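You operate a simulated robot arm through the tools that you are given. There is no shell and no other tool. Be economical: measure what you need, move in short steps, check, and stop when the job is done.

Carry out the task below with a simulated robot arm. There is one attempt and no reset: what you move stays moved.

TASK
Fetch the jaw shim with orange grip and stand it on top of the white drier pot with the green top.
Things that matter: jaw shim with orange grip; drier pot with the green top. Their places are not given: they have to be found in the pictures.

It is judged by the outcome, as a careful person would: the job done as asked, and still so three seconds after it is handed in. It fails if anything else is knocked over, pushed out of place, dropped, spilled or broken.

THE ROBOT
A 6-joint arm with a two-finger parallel gripper, fixed in place. Base frame: the origin is at the foot of the arm, x ahead of it, y to its left, z up; the work surface is at about z = 0. Lengths are in mm, angles in rad, forces in N, time in s.
With the tool pointing down near the work surface it reaches from about 140 to 580 mm from the base axis. Its first joint turns from -1.152 to 1.152 rad. Payload 2.1 kg.
Tool frame: the origin (TCP) lies between the finger pads and is the grasp point; the fingertips stand 30 mm ahead of it; z points along the fingers, y is the line along which they close. The gripper opens to 94 mm. The fingers are 28 mm wide and 10 mm thick; the gripper's body (50 by 96 mm) begins 55 mm behind the TCP.
Orientation is that of the tool frame in the base frame, as a unit quaternion [w, x, y, z]. With the fingers straight down and closing along the base's y, the tool's x points along the base's -x, its y along +y and its z along -z.

THE INTERFACE
- The arm moves only by the tool servo_tool. Its argument "series" is text: rows parted by semicolons, each of 6 numbers parted by spaces: the shift along the base's x, y, z in cm, then the turn, a rotation vector about the base's x, y, z in rad. In form: x y z rx ry rz; .... A call has 1 to 20 rows; each row is the pose to reach, as a shift and turn from the pose commanded when the call began. "claw" is the finger opening in cm, from 0 to 9.4, set as the call begins (left out, the last holds). A row lasts 0.2 s, in which the tool goes at most 50 mm and 0.15 rad; a call with a longer step from one row to the next is refused whole, and so is a gripper value outside its range. A pose out of reach is approached as far as the arm can. The call stops where the force on the tool passes 40 N (or 10 N more than at its start, if that is more) or the arm is blocked; 0.2 s more then pass. The fingers move at their own pace (about 72 mm/s each) and stop on an object; they squeeze with about 35 N. The grip force told is the motor's: it shows also when the fingers shut on nothing. Time passes only in rows, and 0.2 s behind the last, so rows that repeat a pose let the fingers close. It gives the time, the measured TCP pose, the force on the tool (base axes), the opening and the grip force at its end, in the units of the frame above (readings bear some noise), and new pictures: "show" is both (left out), scene, wrist or none.
- Cameras (640 x 400 px; columns grow to the right, rows downward): "scene" is fixed at [67, -383.1, 483.4]; the picture's right is [0.65, -0.76, 0.00], its down [-0.44, -0.37, -0.82] and it looks along [0.62, 0.53, -0.58] (base axes); focal length 286 px, centre (320, 200). "wrist" rides on the gripper at [-37, 0, -58] in the tool frame; the picture's right is [0.00, -1.00, 0.00], its down [0.97, 0.00, -0.24] and it looks along [0.24, 0.00, 0.97] (tool axes); focal length 218 px, centre (320, 200).
- probe_pixels(camera, pixels): for up to 12 pixels [column, row] of the newest picture of that camera ("zoom" is the newest enlarged one), the place [x, y, z] in the base frame of the surface seen there, good to about 3 mm. No time passes.
- zoom(camera, box): a new picture of the part [left, top, right, bottom] of that camera's present view, enlarged. No time passes.
- finish_job(): hands the job in; it is judged then, once.

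Work in short steps. Measure before you move; look again where a grasp or a placing could have gone wrong, and mend it. You have 60 turns and 100 pictures in all, the two below and enlarged ones among them. Open the gripper and draw the arm clear of the work before you hand the job in, unless the task says otherwise; then end with one line.

The tools are called after "Request:" as a command line: name --argument value ..., lists and objects as JSON in quotes. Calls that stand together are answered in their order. servo_tool: Moves the arm, as the interface text tells. Its arguments: {"type":"object","properties":{"series":{"type":"string"},"claw":{"type":"number"},"show":{"type":"string","enum":["both","scene","wrist","none"]}},"required":["series"]} The other tools are called the same way: probe_pixels (camera, pixels) gives the place of the surface under pixels of a picture; zoom (camera, box) takes an enlarged picture of a part of a camera's view; finish_job () hands the job in.

At the start:

```text
clock: 0.0
tcp_pos: [368.2, -49.5, 314.6]
tcp_rot: [0.0, 0.0, 1.0, 0.0]
contact_force: [0.3, -0.1, -0.9]
opening: 94.0
finger_force: 0.0
```

scene: 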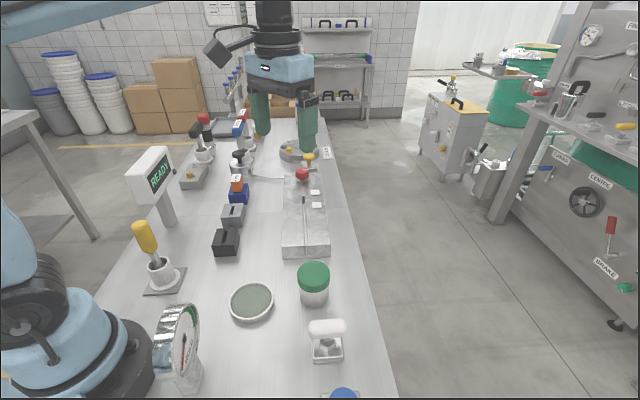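
wrist: 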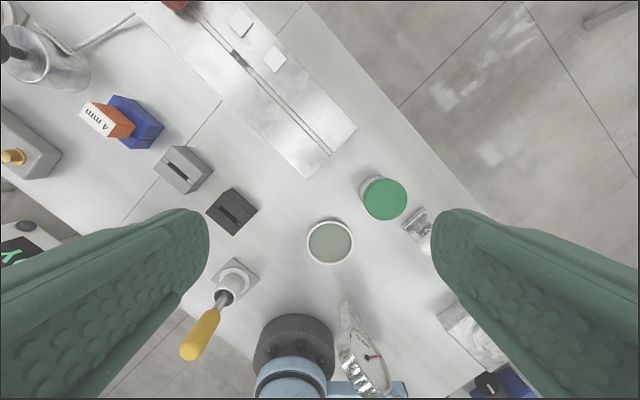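

The orange-topped "4 mm" block sits in a blue holder at scene (237,188). I zoom in on it and on the green pot.

Request:
zoom --camera "wrist" --box '[60, 70, 220, 170]'

Request:
zoom --camera "scene" --box '[190, 150, 350, 310]'

Request:
probe_pixels --camera "wrist" --pixels '[[90, 104], [125, 132], [80, 118], [120, 137], [135, 125], [95, 102], [160, 125], [130, 145], [115, 98], [385, 198], [365, 185], [106, 120]]'

Request:
probe_pixels --camera "scene" --pixels '[[313, 275], [298, 276], [329, 275], [314, 263], [313, 288], [236, 179], [236, 186], [238, 198], [314, 300], [242, 180], [231, 180]]'

```text
4.00 times, centred on (140, 120) of wrist
```

zoom: 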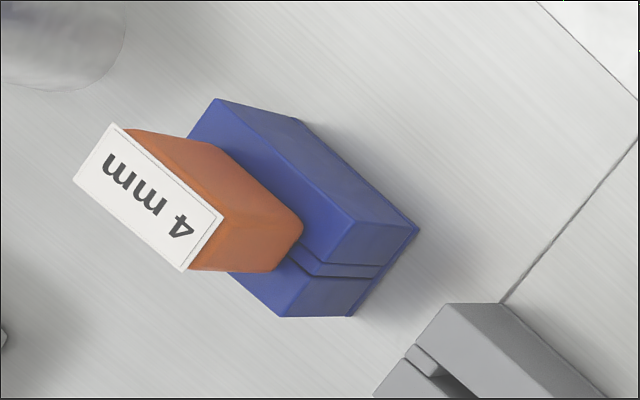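

```text
2.50 times, centred on (270, 230) of scene
```

zoom: 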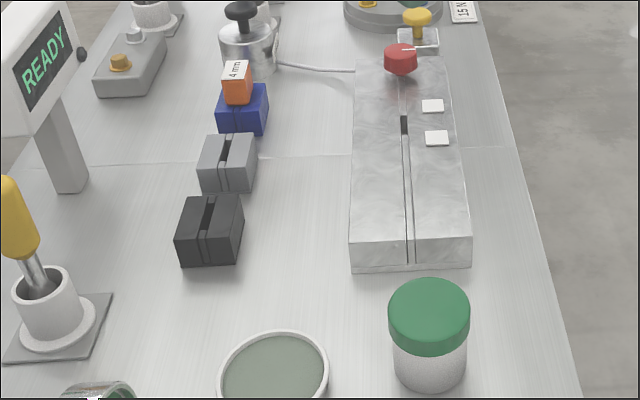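

```text
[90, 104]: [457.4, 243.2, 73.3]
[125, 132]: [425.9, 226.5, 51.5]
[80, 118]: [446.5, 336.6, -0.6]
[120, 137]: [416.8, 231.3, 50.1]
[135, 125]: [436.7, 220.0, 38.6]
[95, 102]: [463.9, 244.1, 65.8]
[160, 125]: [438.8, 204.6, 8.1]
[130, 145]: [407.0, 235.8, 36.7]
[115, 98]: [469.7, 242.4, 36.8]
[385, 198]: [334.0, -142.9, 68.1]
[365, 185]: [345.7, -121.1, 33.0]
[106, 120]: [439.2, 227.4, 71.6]
```

```text
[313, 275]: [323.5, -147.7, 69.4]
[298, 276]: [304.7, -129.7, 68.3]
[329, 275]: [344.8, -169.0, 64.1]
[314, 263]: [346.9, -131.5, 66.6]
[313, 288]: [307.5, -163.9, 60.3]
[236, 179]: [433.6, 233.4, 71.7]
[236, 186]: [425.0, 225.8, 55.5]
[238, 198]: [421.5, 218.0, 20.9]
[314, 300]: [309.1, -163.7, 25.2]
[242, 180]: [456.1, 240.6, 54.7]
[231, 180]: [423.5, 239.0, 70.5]
```

The shim has an orange grip above the holder. I probe its label and holder edges finely to get its axes.

Request:
zoom --camera "wrist" --box '[60, 70, 220, 170]'

Request:
probe_pixels --camera "zoom" --pixels '[[115, 132], [82, 178], [183, 262], [215, 213], [150, 195], [218, 106], [295, 125], [352, 227], [410, 230], [282, 308], [290, 235], [350, 310]]'

```text
4.00 times, centred on (140, 120) of wrist
```

zoom: 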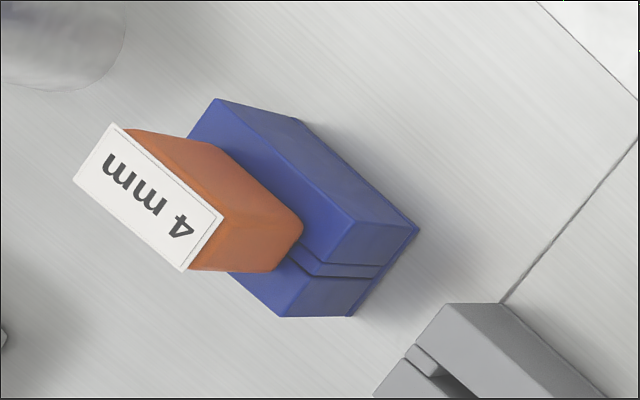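

```text
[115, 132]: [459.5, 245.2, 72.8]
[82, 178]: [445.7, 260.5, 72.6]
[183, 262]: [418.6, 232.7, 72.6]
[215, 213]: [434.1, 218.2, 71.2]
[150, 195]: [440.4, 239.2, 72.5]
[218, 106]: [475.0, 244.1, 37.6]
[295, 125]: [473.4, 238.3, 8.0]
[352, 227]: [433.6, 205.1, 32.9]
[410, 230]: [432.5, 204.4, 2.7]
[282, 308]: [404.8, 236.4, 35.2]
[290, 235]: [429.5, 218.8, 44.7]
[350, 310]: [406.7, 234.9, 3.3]
```

Request:
probe_pixels --camera "scene" --pixels '[[239, 153], [243, 168], [152, 155], [172, 165], [190, 175], [242, 125], [204, 118], [145, 225], [302, 173], [203, 150]]'

Request:
servo_tool --series "1 4 0 0 0 0.14; 2 8 0 0 0 0.28; 3 12 0 0 0 0.42; 4 16 0 0 0 0.56; 5 20 0 0 0 0.7; 6 24 0 0 0 0.785; 7.1 28.8 0 0 0 0.785; 7.1 28.8 -4 0 0 0.785; 7.1 28.8 -8 0 0 0.785; 7.1 28.8 -8 0 0 0.785" --claw 5

```text
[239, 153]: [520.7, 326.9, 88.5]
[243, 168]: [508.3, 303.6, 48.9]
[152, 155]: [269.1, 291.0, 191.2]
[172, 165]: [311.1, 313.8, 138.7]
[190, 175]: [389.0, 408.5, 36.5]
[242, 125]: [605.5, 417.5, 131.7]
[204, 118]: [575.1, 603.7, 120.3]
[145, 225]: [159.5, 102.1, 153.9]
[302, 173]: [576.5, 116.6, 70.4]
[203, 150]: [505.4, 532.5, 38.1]
```

```text
clock: 2.2
tcp_pos: [437.6, 238.2, 236.2]
tcp_rot: [0.0, -0.383, 0.924, 0.0]
contact_force: [0.2, 0.1, 0.2]
opening: 49.9
finger_force: 0.1
```

scene: 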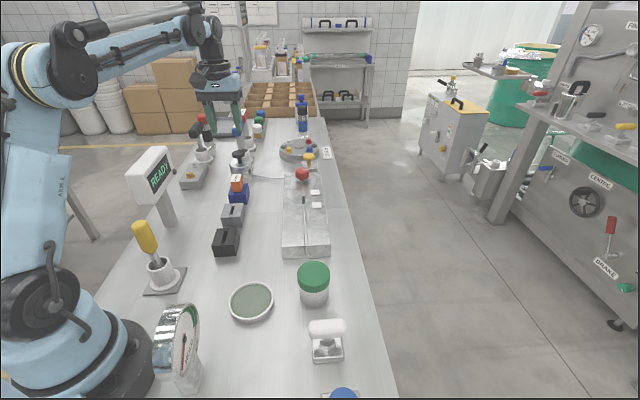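
wrist: 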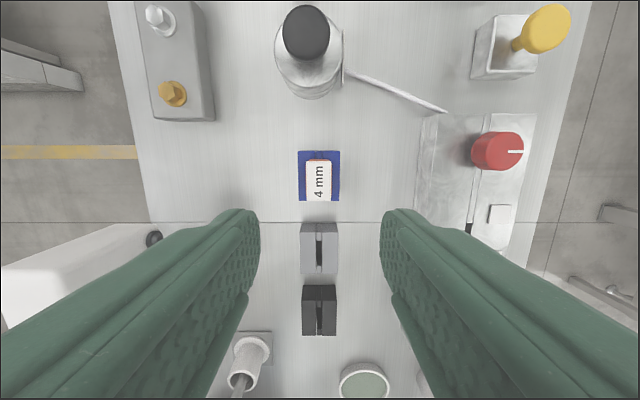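

Request:
zoom --camera "wrist" --box '[280, 140, 360, 210]'

Request:
probe_pixels --camera "wrist" --pixels '[[309, 164], [329, 164], [308, 197], [330, 197], [319, 180], [301, 199], [338, 199]]'

```text
5.71 times, centred on (320, 175) of wrist
```

zoom: 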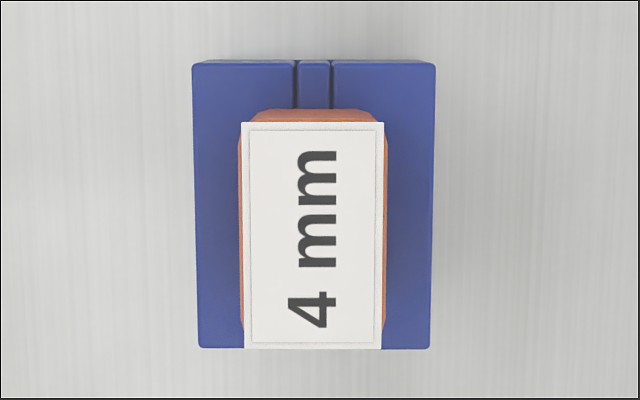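

```text
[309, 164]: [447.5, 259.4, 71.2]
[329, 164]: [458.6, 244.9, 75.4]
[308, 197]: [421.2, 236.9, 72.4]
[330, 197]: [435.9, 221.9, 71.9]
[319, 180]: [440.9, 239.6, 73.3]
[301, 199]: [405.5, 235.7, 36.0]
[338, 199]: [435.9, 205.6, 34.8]
```

Grip centred at about (440,240), turned 45°. I descend so the fingertips stop just above the holder.

Request:
servo_tool --series "0.15 0.15 -4 0 0 0; 0.15 0.15 -8 0 0 0; 0.15 0.15 -12 0 0 0; 0.15 0.15 -14 0 0 0; 0.15 0.15 -15.5 0 0 0; 0.15 0.15 -16.1 0 0 0; 0.15 0.15 -16.1 0 0 0"

Request:
zoom --camera "scene" --box '[190, 140, 290, 220]'

```text
clock: 3.8
tcp_pos: [441.9, 238.4, 72.7]
tcp_rot: [0.0, -0.383, 0.924, 0.0]
contact_force: [0.4, 0.8, 0.5]
opening: 50.1
finger_force: 0.0
```

scene: 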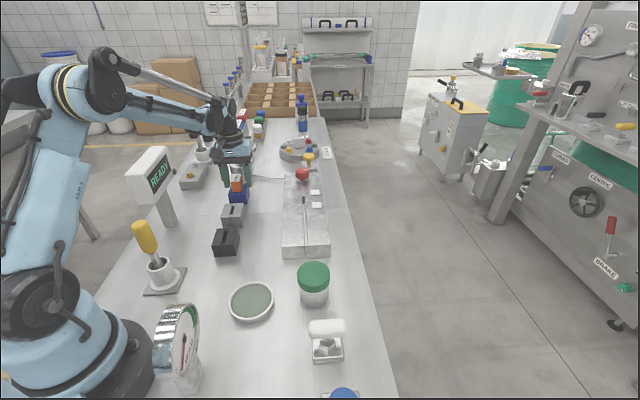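
wrist: 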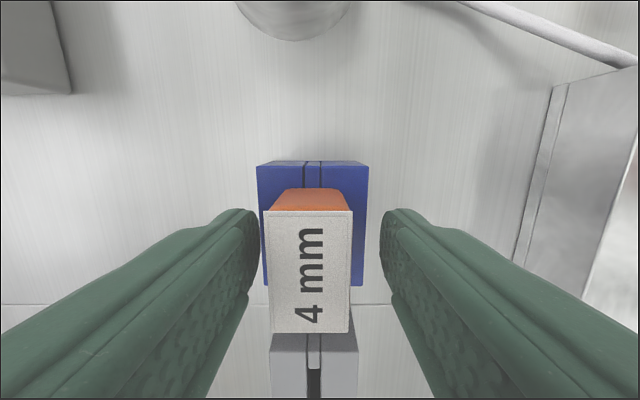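

```text
5.00 times, centred on (240, 180) of scene
```

zoom: 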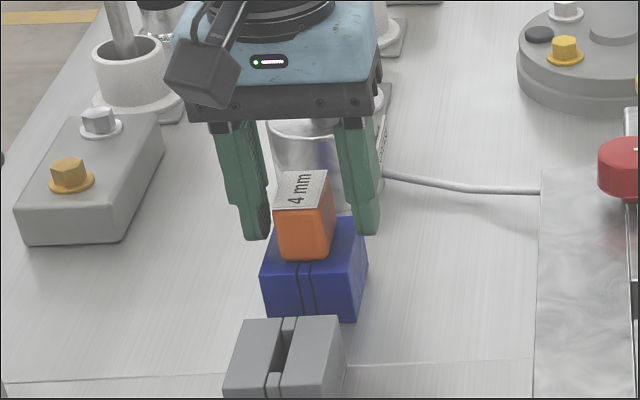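

Label centre is at column 307 versus 320, about 3.5 mm off along the closing line; I correct and close.

Request:
servo_tool --series "-0.23 0.23 0 0 0 0; -0.23 0.23 0 0 0 0"

Request:
servo_tool --series "0 0 0 0 0 0; 0 0 0 0 0 0; 0 0 0 0 0 0; 0 0 0 0 0 0" --claw 1.2

```text
clock: 4.4
tcp_pos: [438.1, 242.7, 73.5]
tcp_rot: [0.0, -0.383, 0.924, 0.0]
contact_force: [0.1, 0.2, 0.6]
opening: 49.7
finger_force: 0.0
```

scene: 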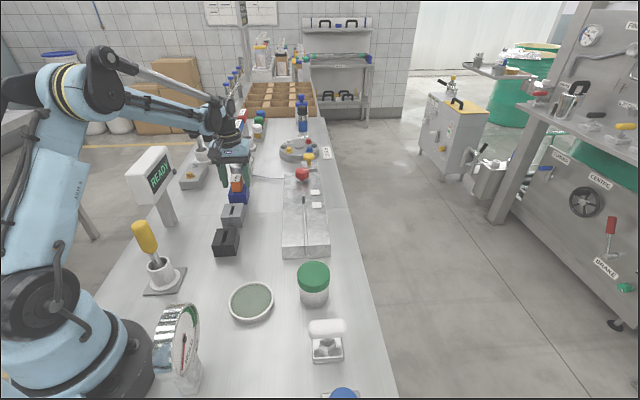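
wrist: 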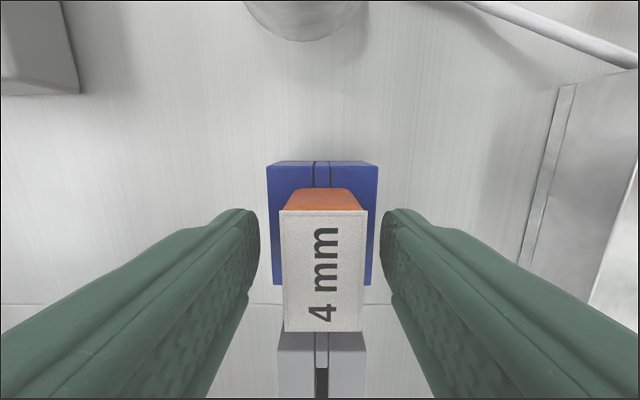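

```text
clock: 5.4
tcp_pos: [437.9, 241.4, 73.6]
tcp_rot: [0.0, -0.382, 0.924, 0.0]
contact_force: [-0.2, 0.5, 0.8]
opening: 30.4
finger_force: 35.2
```

scene: 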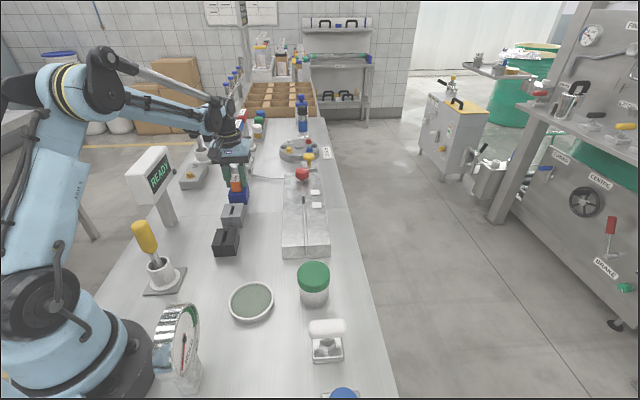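
wrist: 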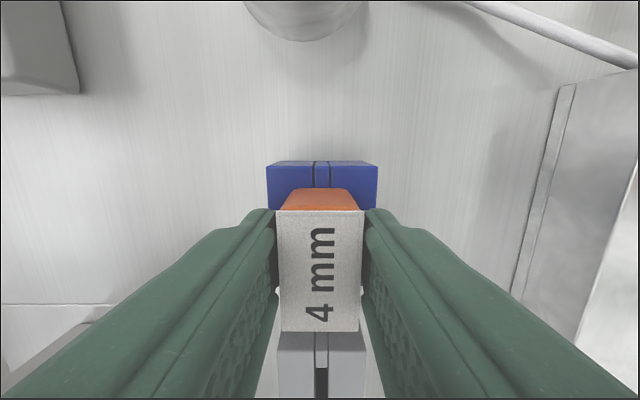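

Gripped with 35 N. I lift straight up.

Request:
servo_tool --series "0 0 0.7 0 0 0; 0 0 1.5 0 0 0; 0 0 3 0 0 0; 0 0 5 0 0 0; 0 0 8 0 0 0; 0 0 12 0 0 0; 0 0 12 0 0 0"

Request:
zoom --camera "scene" --box '[180, 110, 290, 220]'

```text
clock: 7.0
tcp_pos: [438.4, 244.3, 196.5]
tcp_rot: [0.0, -0.382, 0.924, 0.001]
contact_force: [-0.2, 0.5, -0.3]
opening: 30.5
finger_force: 34.9
```

scene: 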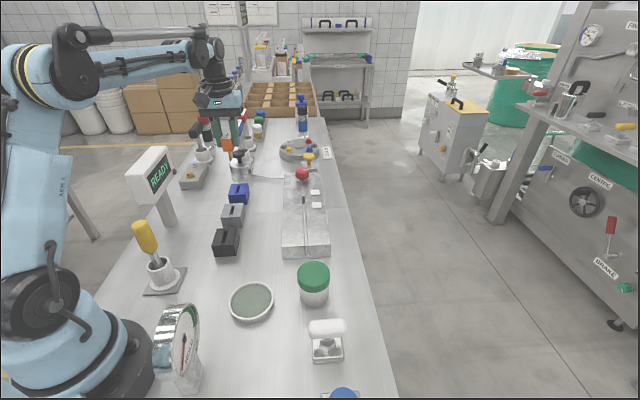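
wrist: 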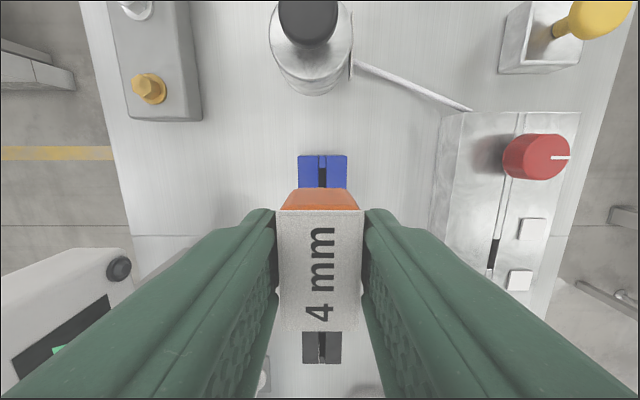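

```text
3.64 times, centred on (235, 165) of scene
```

zoom: 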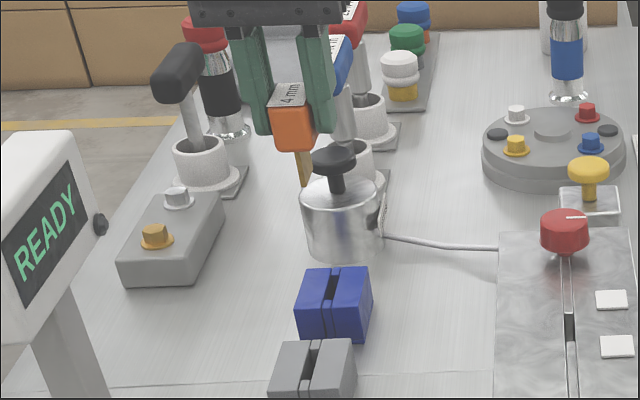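

The shim is out; its thin blade points down. I carry it high toward the pot and turn it for a side view of the blade.

Request:
servo_tool --series "0 -4 2 0 0 0; -1 -8 4 0 0 0; -2 -12 5 0 0 0; -3 -16 5 0 0 0; -4 -20 5 0 0 0; -5 -24 5 0 0 0; -6 -28 5 0 0 0; -7 -31 5 0 0 0; -7.5 -32 5 0 0 0; -7.5 -32 5 0 0 0"

Request:
zoom --camera "scene" --box '[230, 100, 370, 240]'

```text
clock: 9.2
tcp_pos: [365.2, -76.8, 243.3]
tcp_rot: [-0.001, -0.383, 0.924, 0.0]
contact_force: [-0.7, 0.7, -1.3]
opening: 30.6
finger_force: 35.0
```

scene: 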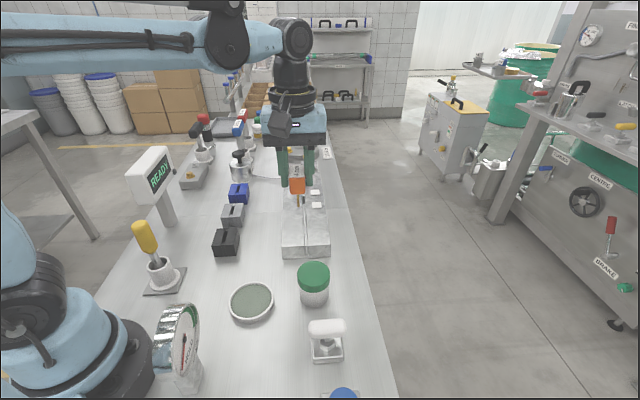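
wrist: 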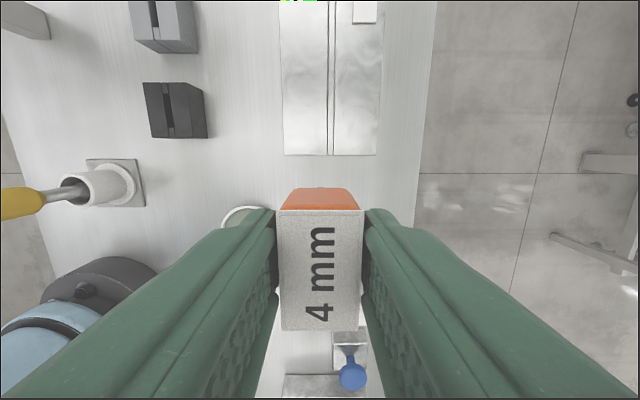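

```text
2.86 times, centred on (300, 170) of scene
```

zoom: 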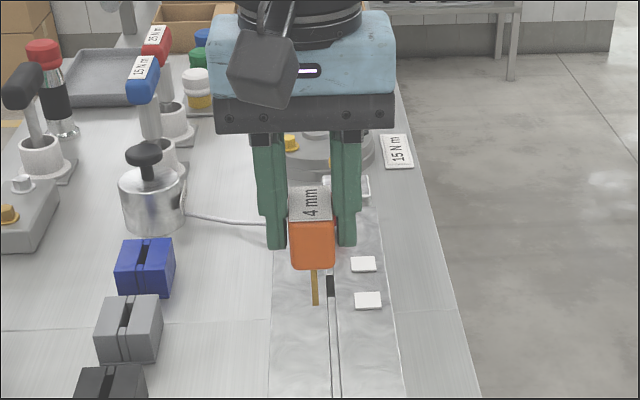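

Request:
servo_tool --series "0 0 0 0 0 -0.14; 0 0 0 0 0 -0.28; 0 0 0 0 0 -0.42; 0 0 0 0 0 -0.56; 0 0 0 0 0 -0.7; 0 0 0 0 0 -0.84; 0 0 0 0 0 -0.98; 0 0 0 0 0 -1.12; 0 0 0 0 0 -1.26; 0 0 0 0 0 -1.4; 0 0 0 0 0 -1.54; 0 0 0 0 0 -1.54"

Request:
zoom --camera "scene" --box '[260, 140, 340, 220]'

```text
clock: 11.8
tcp_pos: [364.6, -77.8, 244.0]
tcp_rot: [0.0, 0.37, 0.929, 0.0]
contact_force: [-0.3, -0.5, 0.0]
opening: 12.1
finger_force: 0.1
```

scene: 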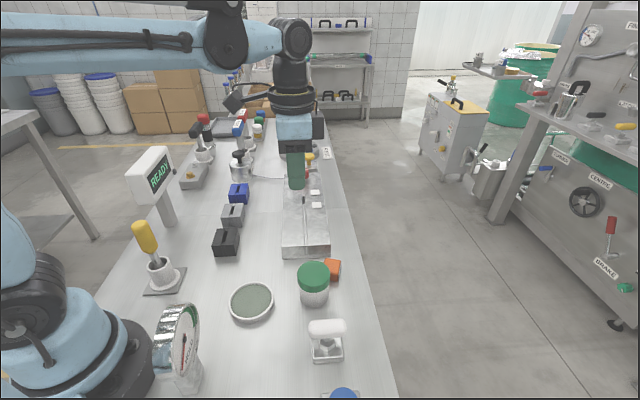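
wrist: 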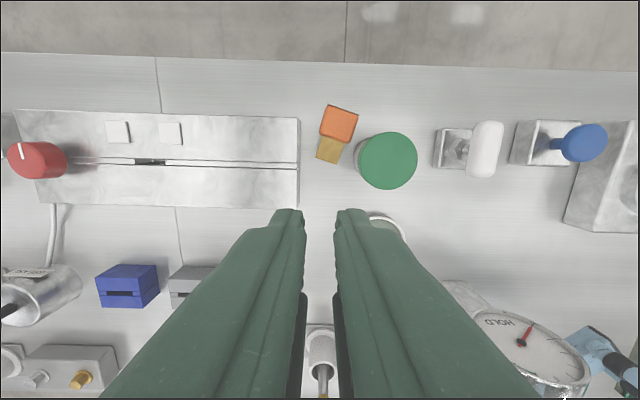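

```text
5.00 times, centred on (300, 180) of scene
```

zoom: 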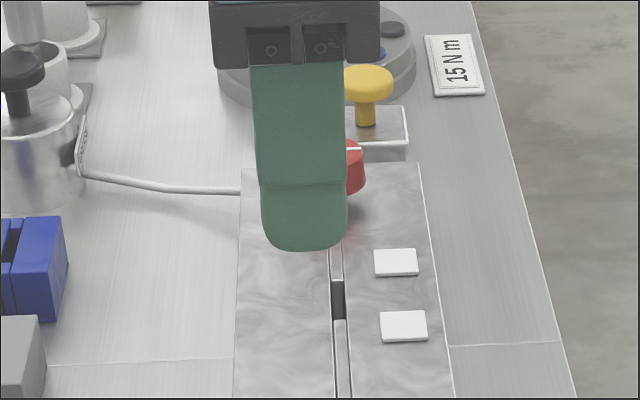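

The shim slipped out during the turn and now lies beside the pot at scene (332,269). I look at it closely and check the pot.

Request:
zoom --camera "wrist" --box '[300, 90, 430, 200]'

Request:
zoom --camera "scene" --box '[280, 240, 360, 310]'

Request:
probe_pixels --camera "wrist" --pixels '[[338, 125], [327, 107], [356, 111], [322, 130], [350, 140], [329, 149], [318, 157], [338, 161], [388, 160], [388, 136], [365, 160], [412, 160]]'

```text
3.64 times, centred on (365, 145) of wrist
```

zoom: 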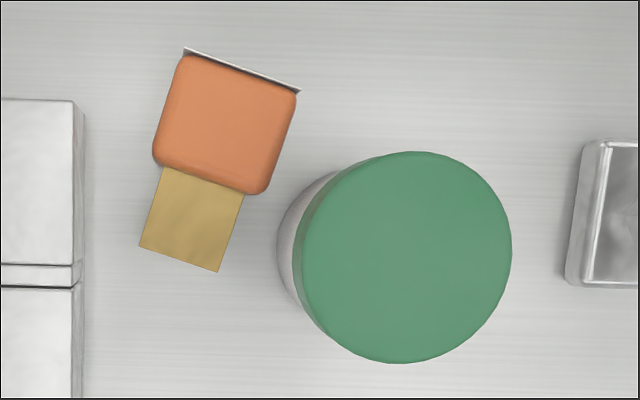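

```text
5.71 times, centred on (320, 275) of scene
```

zoom: 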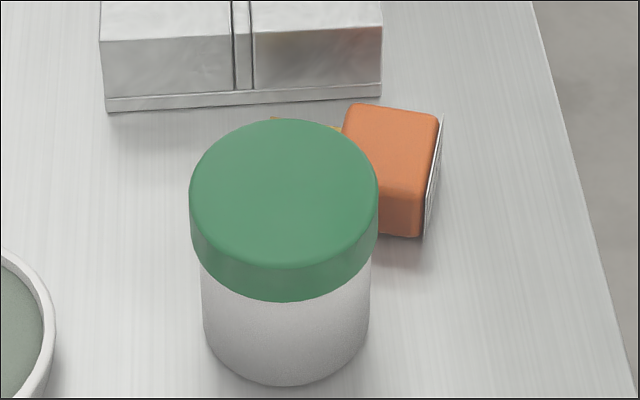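

```text
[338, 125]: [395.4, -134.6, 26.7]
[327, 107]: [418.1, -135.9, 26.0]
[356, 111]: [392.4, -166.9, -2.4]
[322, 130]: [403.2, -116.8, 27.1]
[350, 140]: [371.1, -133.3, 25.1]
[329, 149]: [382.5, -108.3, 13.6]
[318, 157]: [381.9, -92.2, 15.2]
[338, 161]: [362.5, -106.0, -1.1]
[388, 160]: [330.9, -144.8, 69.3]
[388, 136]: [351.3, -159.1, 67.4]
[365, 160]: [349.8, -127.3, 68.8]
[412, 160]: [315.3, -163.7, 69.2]
```

The pot has not moved. The shim lies flat with its blade toward the base side. Plan: grip it from above across its wide side, then pitch the tool horizontal so it stands upright. First I align above it.

Request:
servo_tool --series "1 -2 -2 0 0 -0.1; 2 -4 -4 0 0 -0.2; 3.1 -6.1 -7 0 0 -0.29; 3.1 -6.1 -9 0 0 -0.29; 3.1 -6.1 -9 0 0 -0.29" --claw 6 --show "wrist"

Request:
zoom --camera "wrist" --box '[240, 90, 440, 260]'

```text
clock: 13.0
tcp_pos: [397.0, -138.2, 152.1]
tcp_rot: [0.0, 0.499, 0.866, -0.001]
contact_force: [0.4, -0.9, -0.2]
opening: 60.2
finger_force: 0.1
```

wrist: 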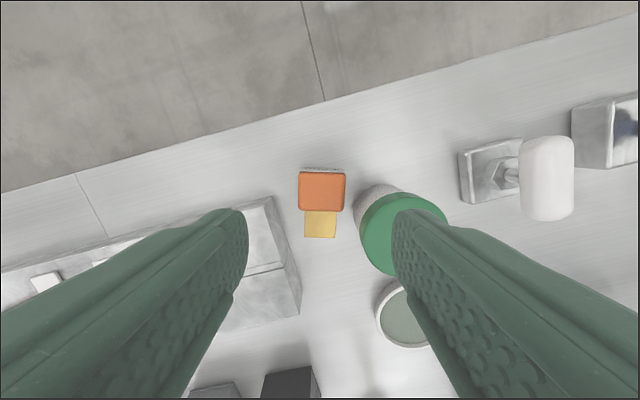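

```text
2.35 times, centred on (340, 175) of wrist
```

zoom: 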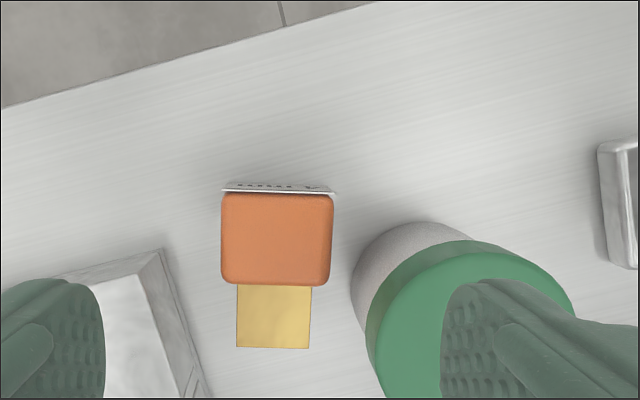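

Request:
probe_pixels --camera "zoom" --pixels '[[228, 240], [327, 240], [277, 205], [277, 275], [277, 240], [365, 260], [375, 275], [385, 300], [470, 250], [240, 340], [305, 340], [180, 330]]'

```text
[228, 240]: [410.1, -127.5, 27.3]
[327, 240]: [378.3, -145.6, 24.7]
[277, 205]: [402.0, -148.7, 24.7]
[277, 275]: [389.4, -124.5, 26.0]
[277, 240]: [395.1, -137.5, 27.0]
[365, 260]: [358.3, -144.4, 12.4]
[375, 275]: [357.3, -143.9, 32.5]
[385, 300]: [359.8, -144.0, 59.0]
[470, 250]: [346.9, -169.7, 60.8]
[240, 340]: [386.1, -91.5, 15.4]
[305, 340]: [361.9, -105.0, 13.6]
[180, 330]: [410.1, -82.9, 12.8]
```

Gap to the pot is about 18 mm at the grip side; I narrow the opening to 47 mm and descend in two stages.

Request:
servo_tool --series "0.05 -0.4 -3 0 0 0; 0.05 -0.4 -6 0 0 0; 0.05 -0.4 -8 0 0 0; 0.05 -0.4 -8 0 0 0" --claw 4.7

Request:
zoom --camera "scene" --box '[270, 210, 370, 310]'

```text
clock: 14.0
tcp_pos: [396.1, -139.0, 72.4]
tcp_rot: [-0.001, 0.499, 0.867, 0.0]
contact_force: [0.3, -0.3, -0.1]
opening: 46.8
finger_force: 0.1
```

scene: 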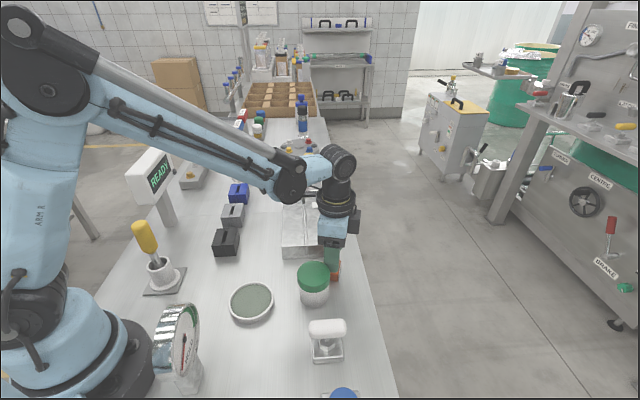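
wrist: 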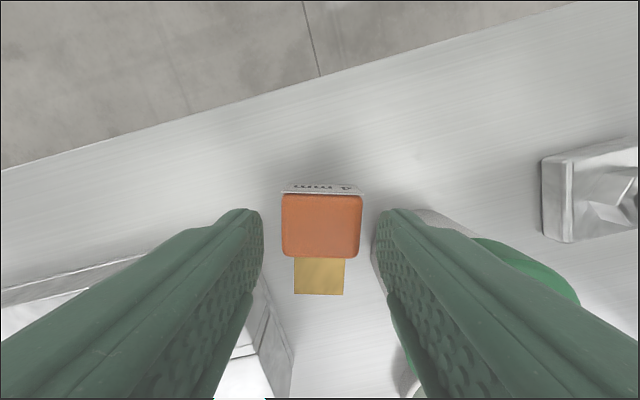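

```text
4.00 times, centred on (320, 260) of scene
```

zoom: 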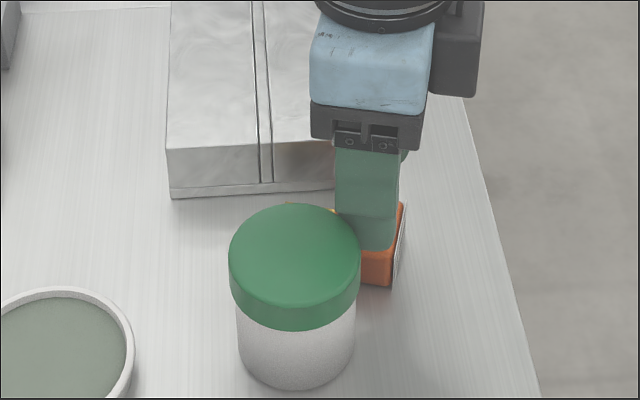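

Request:
servo_tool --series "0.15 -0.25 0 0 0 0; 0.15 -0.25 -2 0 0 0; 0.15 -0.25 -3 0 0 0; 0.15 -0.25 -3.8 0 0 0; 0.15 -0.25 -3.8 0 0 0"

Request:
zoom --camera "scene" --box '[270, 210, 370, 310]'

```text
clock: 14.5
tcp_pos: [397.4, -143.5, 69.9]
tcp_rot: [-0.002, 0.499, 0.866, -0.002]
contact_force: [1.5, 2.6, 27.3]
opening: 45.8
finger_force: 0.1
stopped in row 2: the force on the tool passed its limit (the readings are from after the stop); the commanded pose is now the measured one
```

scene: 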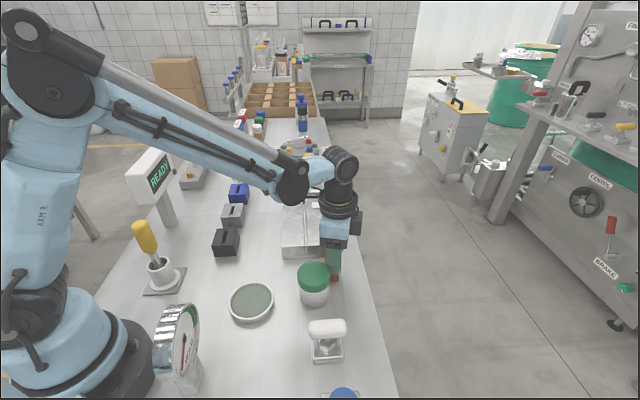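
wrist: 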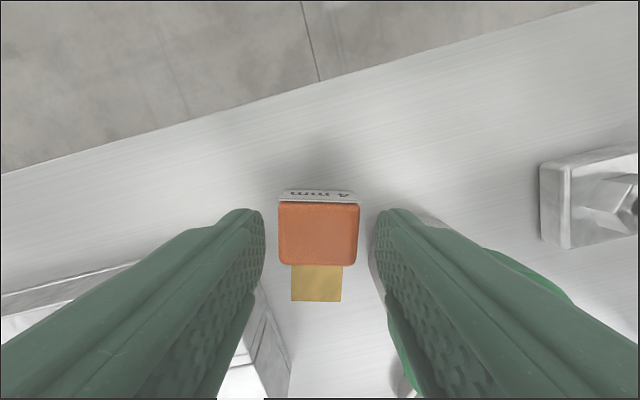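

```text
4.00 times, centred on (320, 260) of scene
```

zoom: 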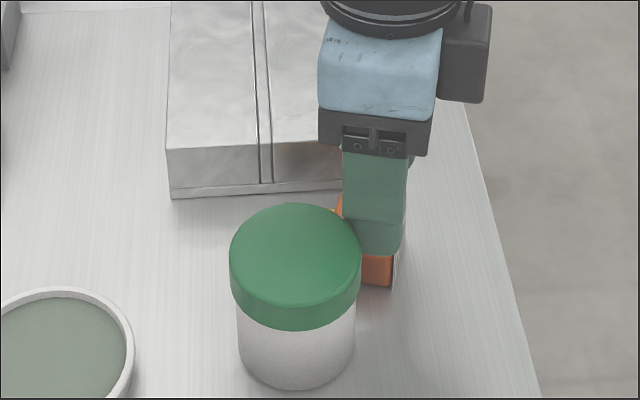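

The thicker upper finger step touched the lid rim (force at z=70); the pot looks unmoved. I rise, shift toward the label end away from the pot, and check the pot.

Request:
servo_tool --series "0 0 1 0 0 0; 0 0 2 0 0 0; 0.5 -0.6 2 0 0 0; 0.5 -0.6 2 0 0 0" --claw 4.5

Request:
probe_pixels --camera "scene" --pixels '[[313, 275], [298, 276], [314, 263], [313, 288], [329, 275]]'

```text
clock: 15.5
tcp_pos: [401.8, -149.5, 89.1]
tcp_rot: [0.0, 0.499, 0.867, -0.002]
contact_force: [-0.4, 0.3, 0.3]
opening: 45.2
finger_force: 0.0
```

scene: 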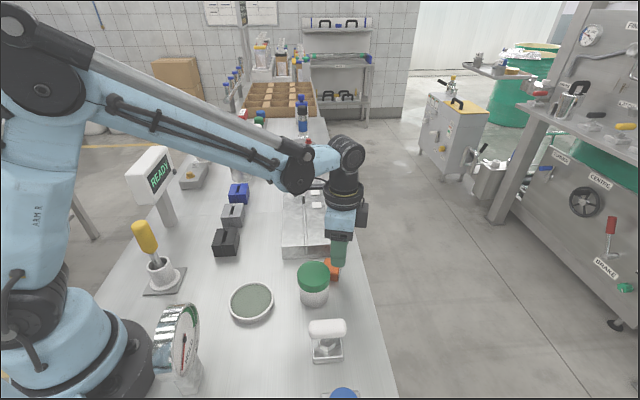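
wrist: 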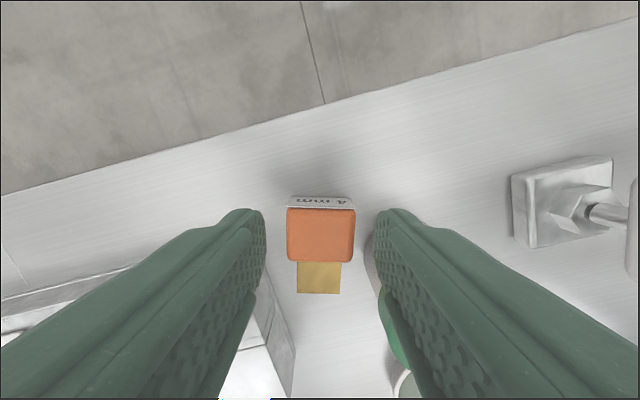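

```text
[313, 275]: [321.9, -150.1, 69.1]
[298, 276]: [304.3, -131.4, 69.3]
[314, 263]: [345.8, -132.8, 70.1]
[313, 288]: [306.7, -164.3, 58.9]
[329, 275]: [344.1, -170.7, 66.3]
```

Pot unmoved, shim centred (col 321). Descend slowly.

Request:
servo_tool --series "0 0 -1 0 0 0; 0 0 -2 0 0 0; 0 0 -3 0 0 0; 0 0 -4 0 0 0; 0 0 -5 0 0 0; 0 0 -5.5 0 0 0; 0 0 -5.5 0 0 0"

```text
clock: 17.1
tcp_pos: [402.5, -149.0, 35.6]
tcp_rot: [-0.001, 0.499, 0.866, -0.002]
contact_force: [0.9, 0.3, 0.0]
opening: 45.0
finger_force: 0.2
```

scene: 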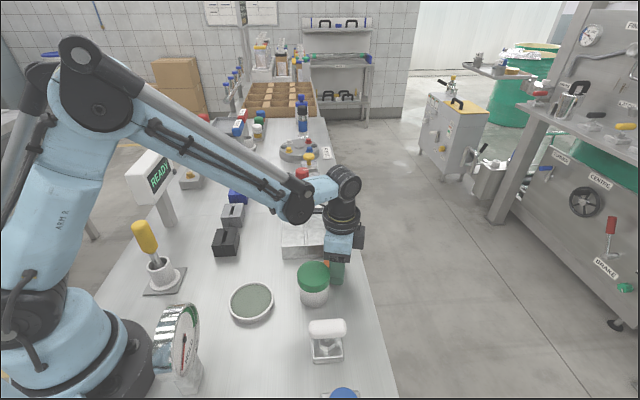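
wrist: 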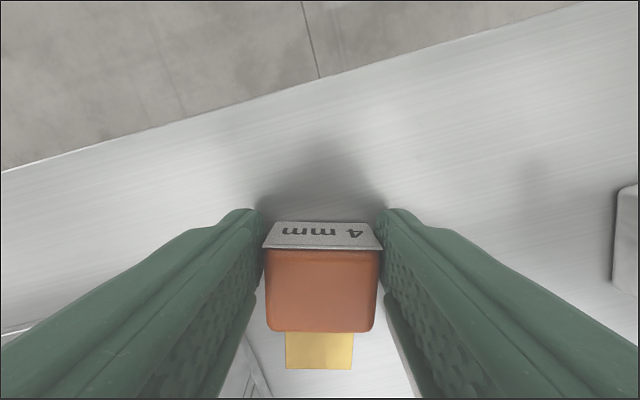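

Fingers straddle the shim without contact. Close, and probe the vise corner and table edge.

Request:
servo_tool --series "0 0 0 0 0 0; 0 0 0 0 0 0; 0 0 0 0 0 0" --claw 2.5

Request:
probe_pixels --camera "scene" --pixels '[[328, 249], [326, 230], [366, 270], [356, 235], [345, 200], [324, 210], [330, 340]]'

```text
clock: 17.9
tcp_pos: [401.9, -149.5, 35.3]
tcp_rot: [0.0, 0.499, 0.867, -0.002]
contact_force: [0.6, -0.1, 0.1]
opening: 41.1
finger_force: 35.2
```

scene: 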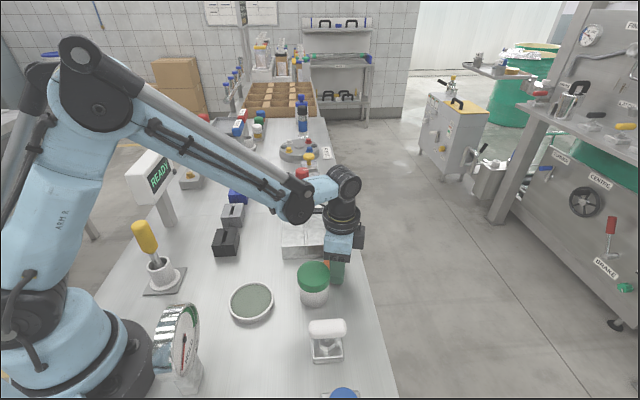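
wrist: 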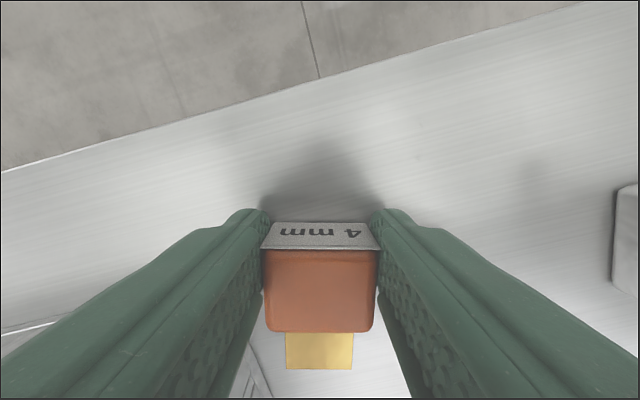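

```text
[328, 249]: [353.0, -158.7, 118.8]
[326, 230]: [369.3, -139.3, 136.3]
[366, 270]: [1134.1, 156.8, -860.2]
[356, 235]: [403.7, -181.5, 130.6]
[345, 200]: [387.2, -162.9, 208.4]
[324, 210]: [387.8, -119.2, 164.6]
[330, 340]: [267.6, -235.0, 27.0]
```

Request:
servo_tool --series "0 0 0.5 0 0 0; 0.5 -0.5 0.5 0 0 0; 1 -1 0.5 0 0 0; 1.5 -1.6 0.5 0 0 0; 1.5 -1.6 0.5 0 0 0; 1.5 -1.6 0 0 0 0; 1.5 -1.6 0 0 0 0" --show "none"

Request:
servo_tool --series "0 0 0 0 0 0; 0 0 0 0 0 0; 0 0 0 0 0 0" --claw 5

```text
clock: 19.5
tcp_pos: [417.2, -164.4, 34.9]
tcp_rot: [-0.001, 0.5, 0.866, -0.001]
contact_force: [-0.3, -2.4, 24.9]
opening: 40.6
finger_force: 34.7
```

```text
clock: 20.3
tcp_pos: [418.4, -165.1, 34.2]
tcp_rot: [0.0, 0.499, 0.867, -0.001]
contact_force: [1.0, -0.7, -0.6]
opening: 49.9
finger_force: 0.1
```

scene: 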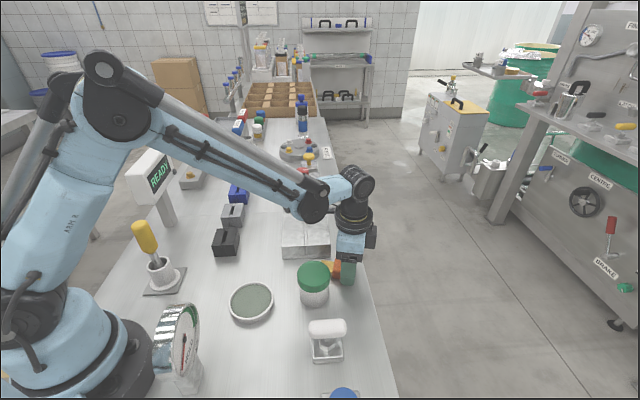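
wrist: 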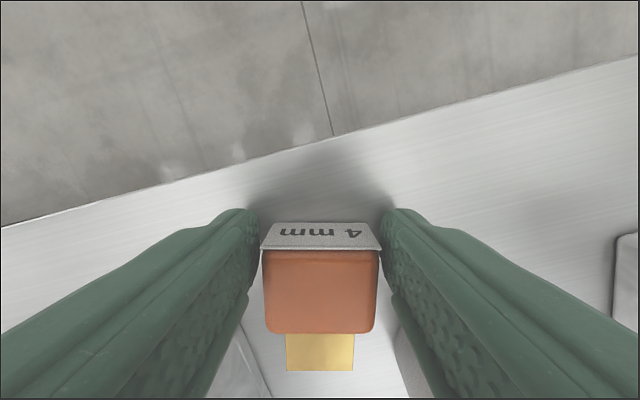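

Shim now has room. I shift back to the grip's middle, close fully.

Request:
servo_tool --series "-0.3 0.55 0 0 0 0; -0.6 1.1 0 0 0 0; -0.6 1.1 -0.1 0 0 0" --show "wrist"

Request:
servo_tool --series "0 0 0 0 0 0; 0 0 0 0 0 0; 0 0 0 0 0 0; 0 0 0 0 0 0" --claw 2.5 --show "wrist"

Request:
servo_tool --series "0 0 1 0 0 0; 0 0 2.5 0 0 0; 0 0 4.5 0 0 0; 0 0 7 0 0 0; 0 0 10 0 0 0; 0 0 13 0 0 0; 0 0 13 0 0 0"

```text
clock: 21.1
tcp_pos: [410.0, -153.8, 33.5]
tcp_rot: [-0.001, 0.499, 0.866, -0.002]
contact_force: [-0.3, -0.3, -0.1]
opening: 50.1
finger_force: 0.1
```

wrist: 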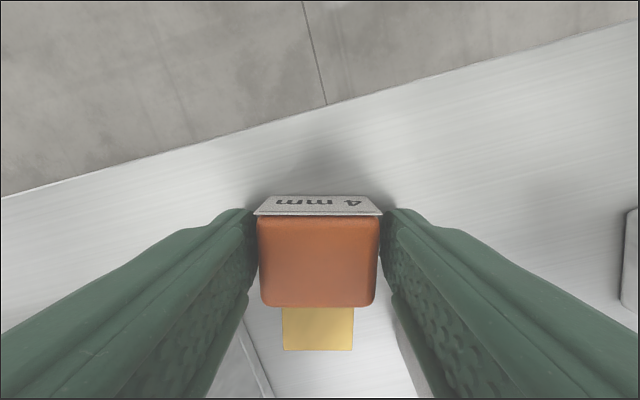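

```text
clock: 22.1
tcp_pos: [409.8, -154.1, 34.4]
tcp_rot: [-0.002, 0.5, 0.866, -0.001]
contact_force: [-0.4, 0.1, 1.0]
opening: 40.8
finger_force: 35.2
```

wrist: 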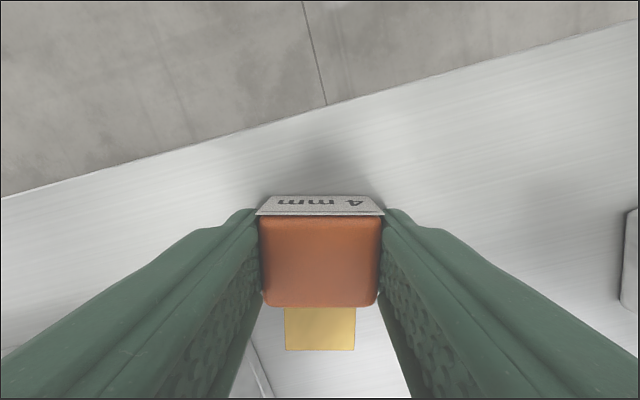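

```text
clock: 23.7
tcp_pos: [412.0, -154.9, 162.3]
tcp_rot: [-0.001, 0.499, 0.867, -0.001]
contact_force: [0.4, 0.5, -0.9]
opening: 40.9
finger_force: 34.8
```

scene: 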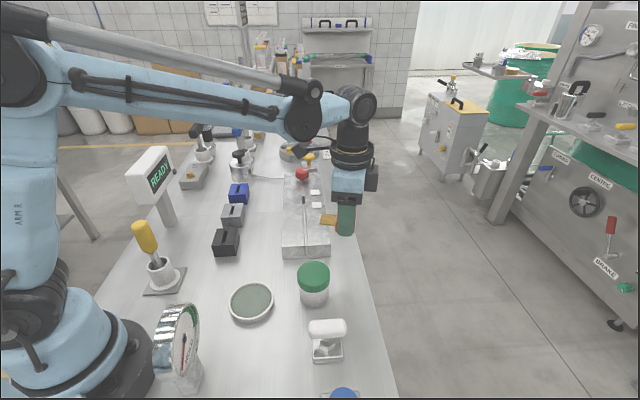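
wrist: 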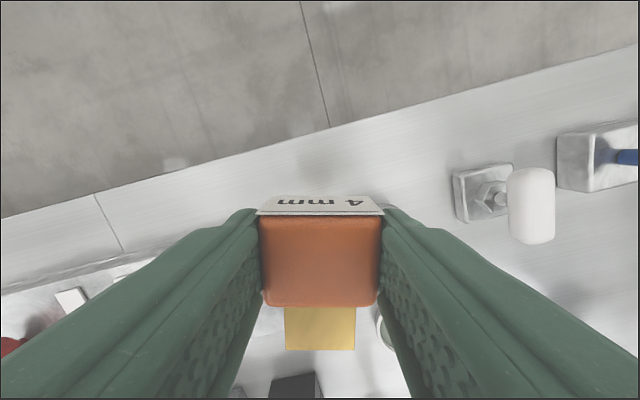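

Held firmly. Now yaw so the label faces -y, moving to high clear space near the pot.

Request:
servo_tool --series "-1 0.5 1.5 0 0 -0.06; -2 1 3 0 0 -0.13; -3 1.5 4.5 0 0 -0.2; -4 2 6 0 0 -0.27; -5 2.5 7 0 0 -0.34; -6 3 8 0 0 -0.41; -7 3.5 8.5 0 0 -0.47; -7.5 4 8.5 0 0 -0.52; -7.5 4 8.5 0 0 -0.52"

```text
clock: 25.7
tcp_pos: [336.5, -113.4, 247.7]
tcp_rot: [-0.001, 0.705, 0.709, -0.001]
contact_force: [0.4, 0.3, -0.4]
opening: 41.1
finger_force: 35.1
```

scene: 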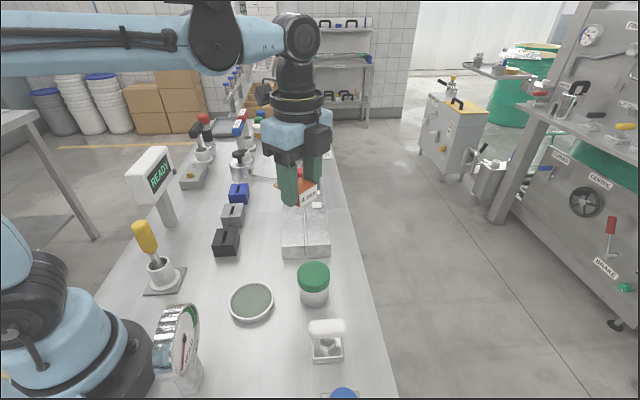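
wrist: 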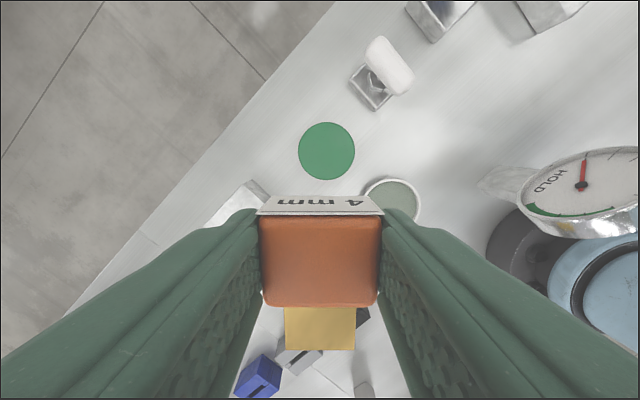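

Pitch the tool by -90° about x, slowly, in place.

Request:
servo_tool --series "0 0 0 -0.1 0 0; 0 0 0 -0.2 0 0; 0 0 0 -0.3 0 0; 0 0 0 -0.4 0 0; 0 0 0 -0.5 0 0; 0 0 0 -0.6 0 0; 0 0 0 -0.7 0 0; 0 0 0 -0.8 0 0; 0 0 0 -0.8 0 0"

```text
clock: 27.7
tcp_pos: [337.0, -114.7, 250.3]
tcp_rot: [0.273, 0.65, 0.653, -0.277]
contact_force: [0.3, 0.2, -0.2]
opening: 40.8
finger_force: 35.4
```

scene: 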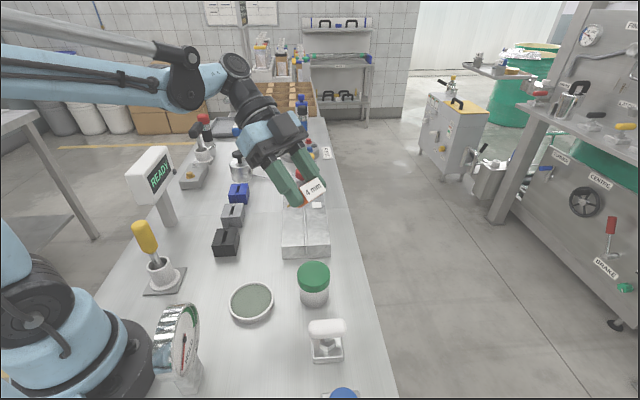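
wrist: 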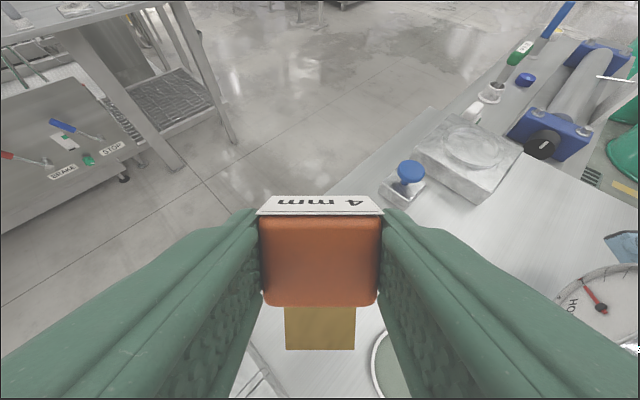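

Request:
servo_tool --series "0 0 0 -0.1 0 0; 0 0 0 -0.2 0 0; 0 0 0 -0.3 0 0; 0 0 0 -0.4 0 0; 0 0 0 -0.5 0 0; 0 0 0 -0.6 0 0; 0 0 0 -0.7 0 0; 0 0 0 -0.771 0 0; 0 0 0 -0.771 0 0"

Request:
zoom --camera "scene" --box '[260, 150, 360, 250]'

```text
clock: 29.7
tcp_pos: [336.2, -114.4, 249.2]
tcp_rot: [-0.498, -0.498, -0.501, 0.503]
contact_force: [0.3, -0.4, 0.0]
opening: 40.9
finger_force: 34.4
```

scene: 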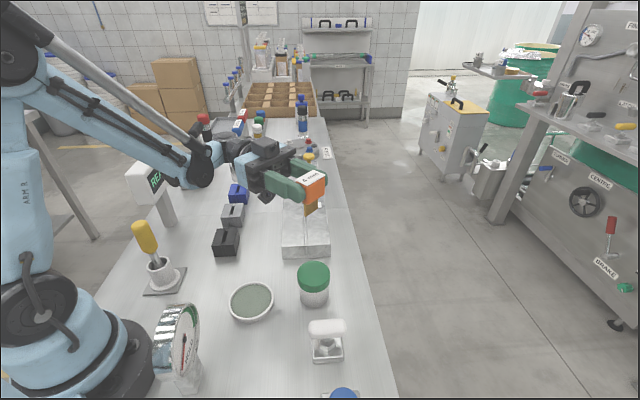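
wrist: 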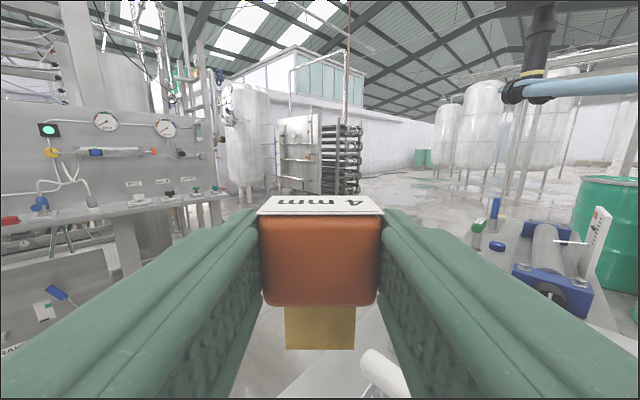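

```text
4.00 times, centred on (310, 200) of scene
```

zoom: 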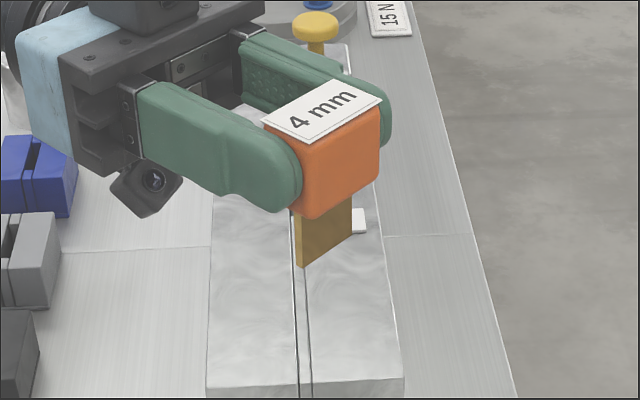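

The shim is upright with the blade down. A sensor box hangs beneath the gripper at zoom (150,185); I measure its clearance, the blade tip and the pot.

Request:
probe_pixels --camera "zoom" --pixels '[[150, 215], [120, 200], [155, 180], [302, 262], [345, 232], [300, 230], [340, 150], [325, 110], [297, 262], [300, 245], [345, 200]]'

Request:
probe_pixels --camera "scene" --pixels '[[313, 276], [301, 273], [325, 273], [313, 266], [313, 285], [300, 200], [250, 300], [232, 210], [300, 245], [313, 262], [299, 281], [327, 281]]'

```text
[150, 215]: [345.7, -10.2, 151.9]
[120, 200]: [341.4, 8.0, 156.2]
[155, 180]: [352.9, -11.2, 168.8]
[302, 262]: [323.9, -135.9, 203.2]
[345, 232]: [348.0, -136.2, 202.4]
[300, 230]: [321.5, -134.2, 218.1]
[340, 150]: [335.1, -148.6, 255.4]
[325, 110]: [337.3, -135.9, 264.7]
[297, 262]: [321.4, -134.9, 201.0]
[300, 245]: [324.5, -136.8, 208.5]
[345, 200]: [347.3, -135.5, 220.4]
```

```text
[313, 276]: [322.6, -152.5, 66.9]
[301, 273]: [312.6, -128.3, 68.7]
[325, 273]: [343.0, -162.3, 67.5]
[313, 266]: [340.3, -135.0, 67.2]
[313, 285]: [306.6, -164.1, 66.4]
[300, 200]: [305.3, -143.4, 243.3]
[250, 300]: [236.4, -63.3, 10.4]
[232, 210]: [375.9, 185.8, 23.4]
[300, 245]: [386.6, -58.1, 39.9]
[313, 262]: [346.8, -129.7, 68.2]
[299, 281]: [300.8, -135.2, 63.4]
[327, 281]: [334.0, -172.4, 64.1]
```

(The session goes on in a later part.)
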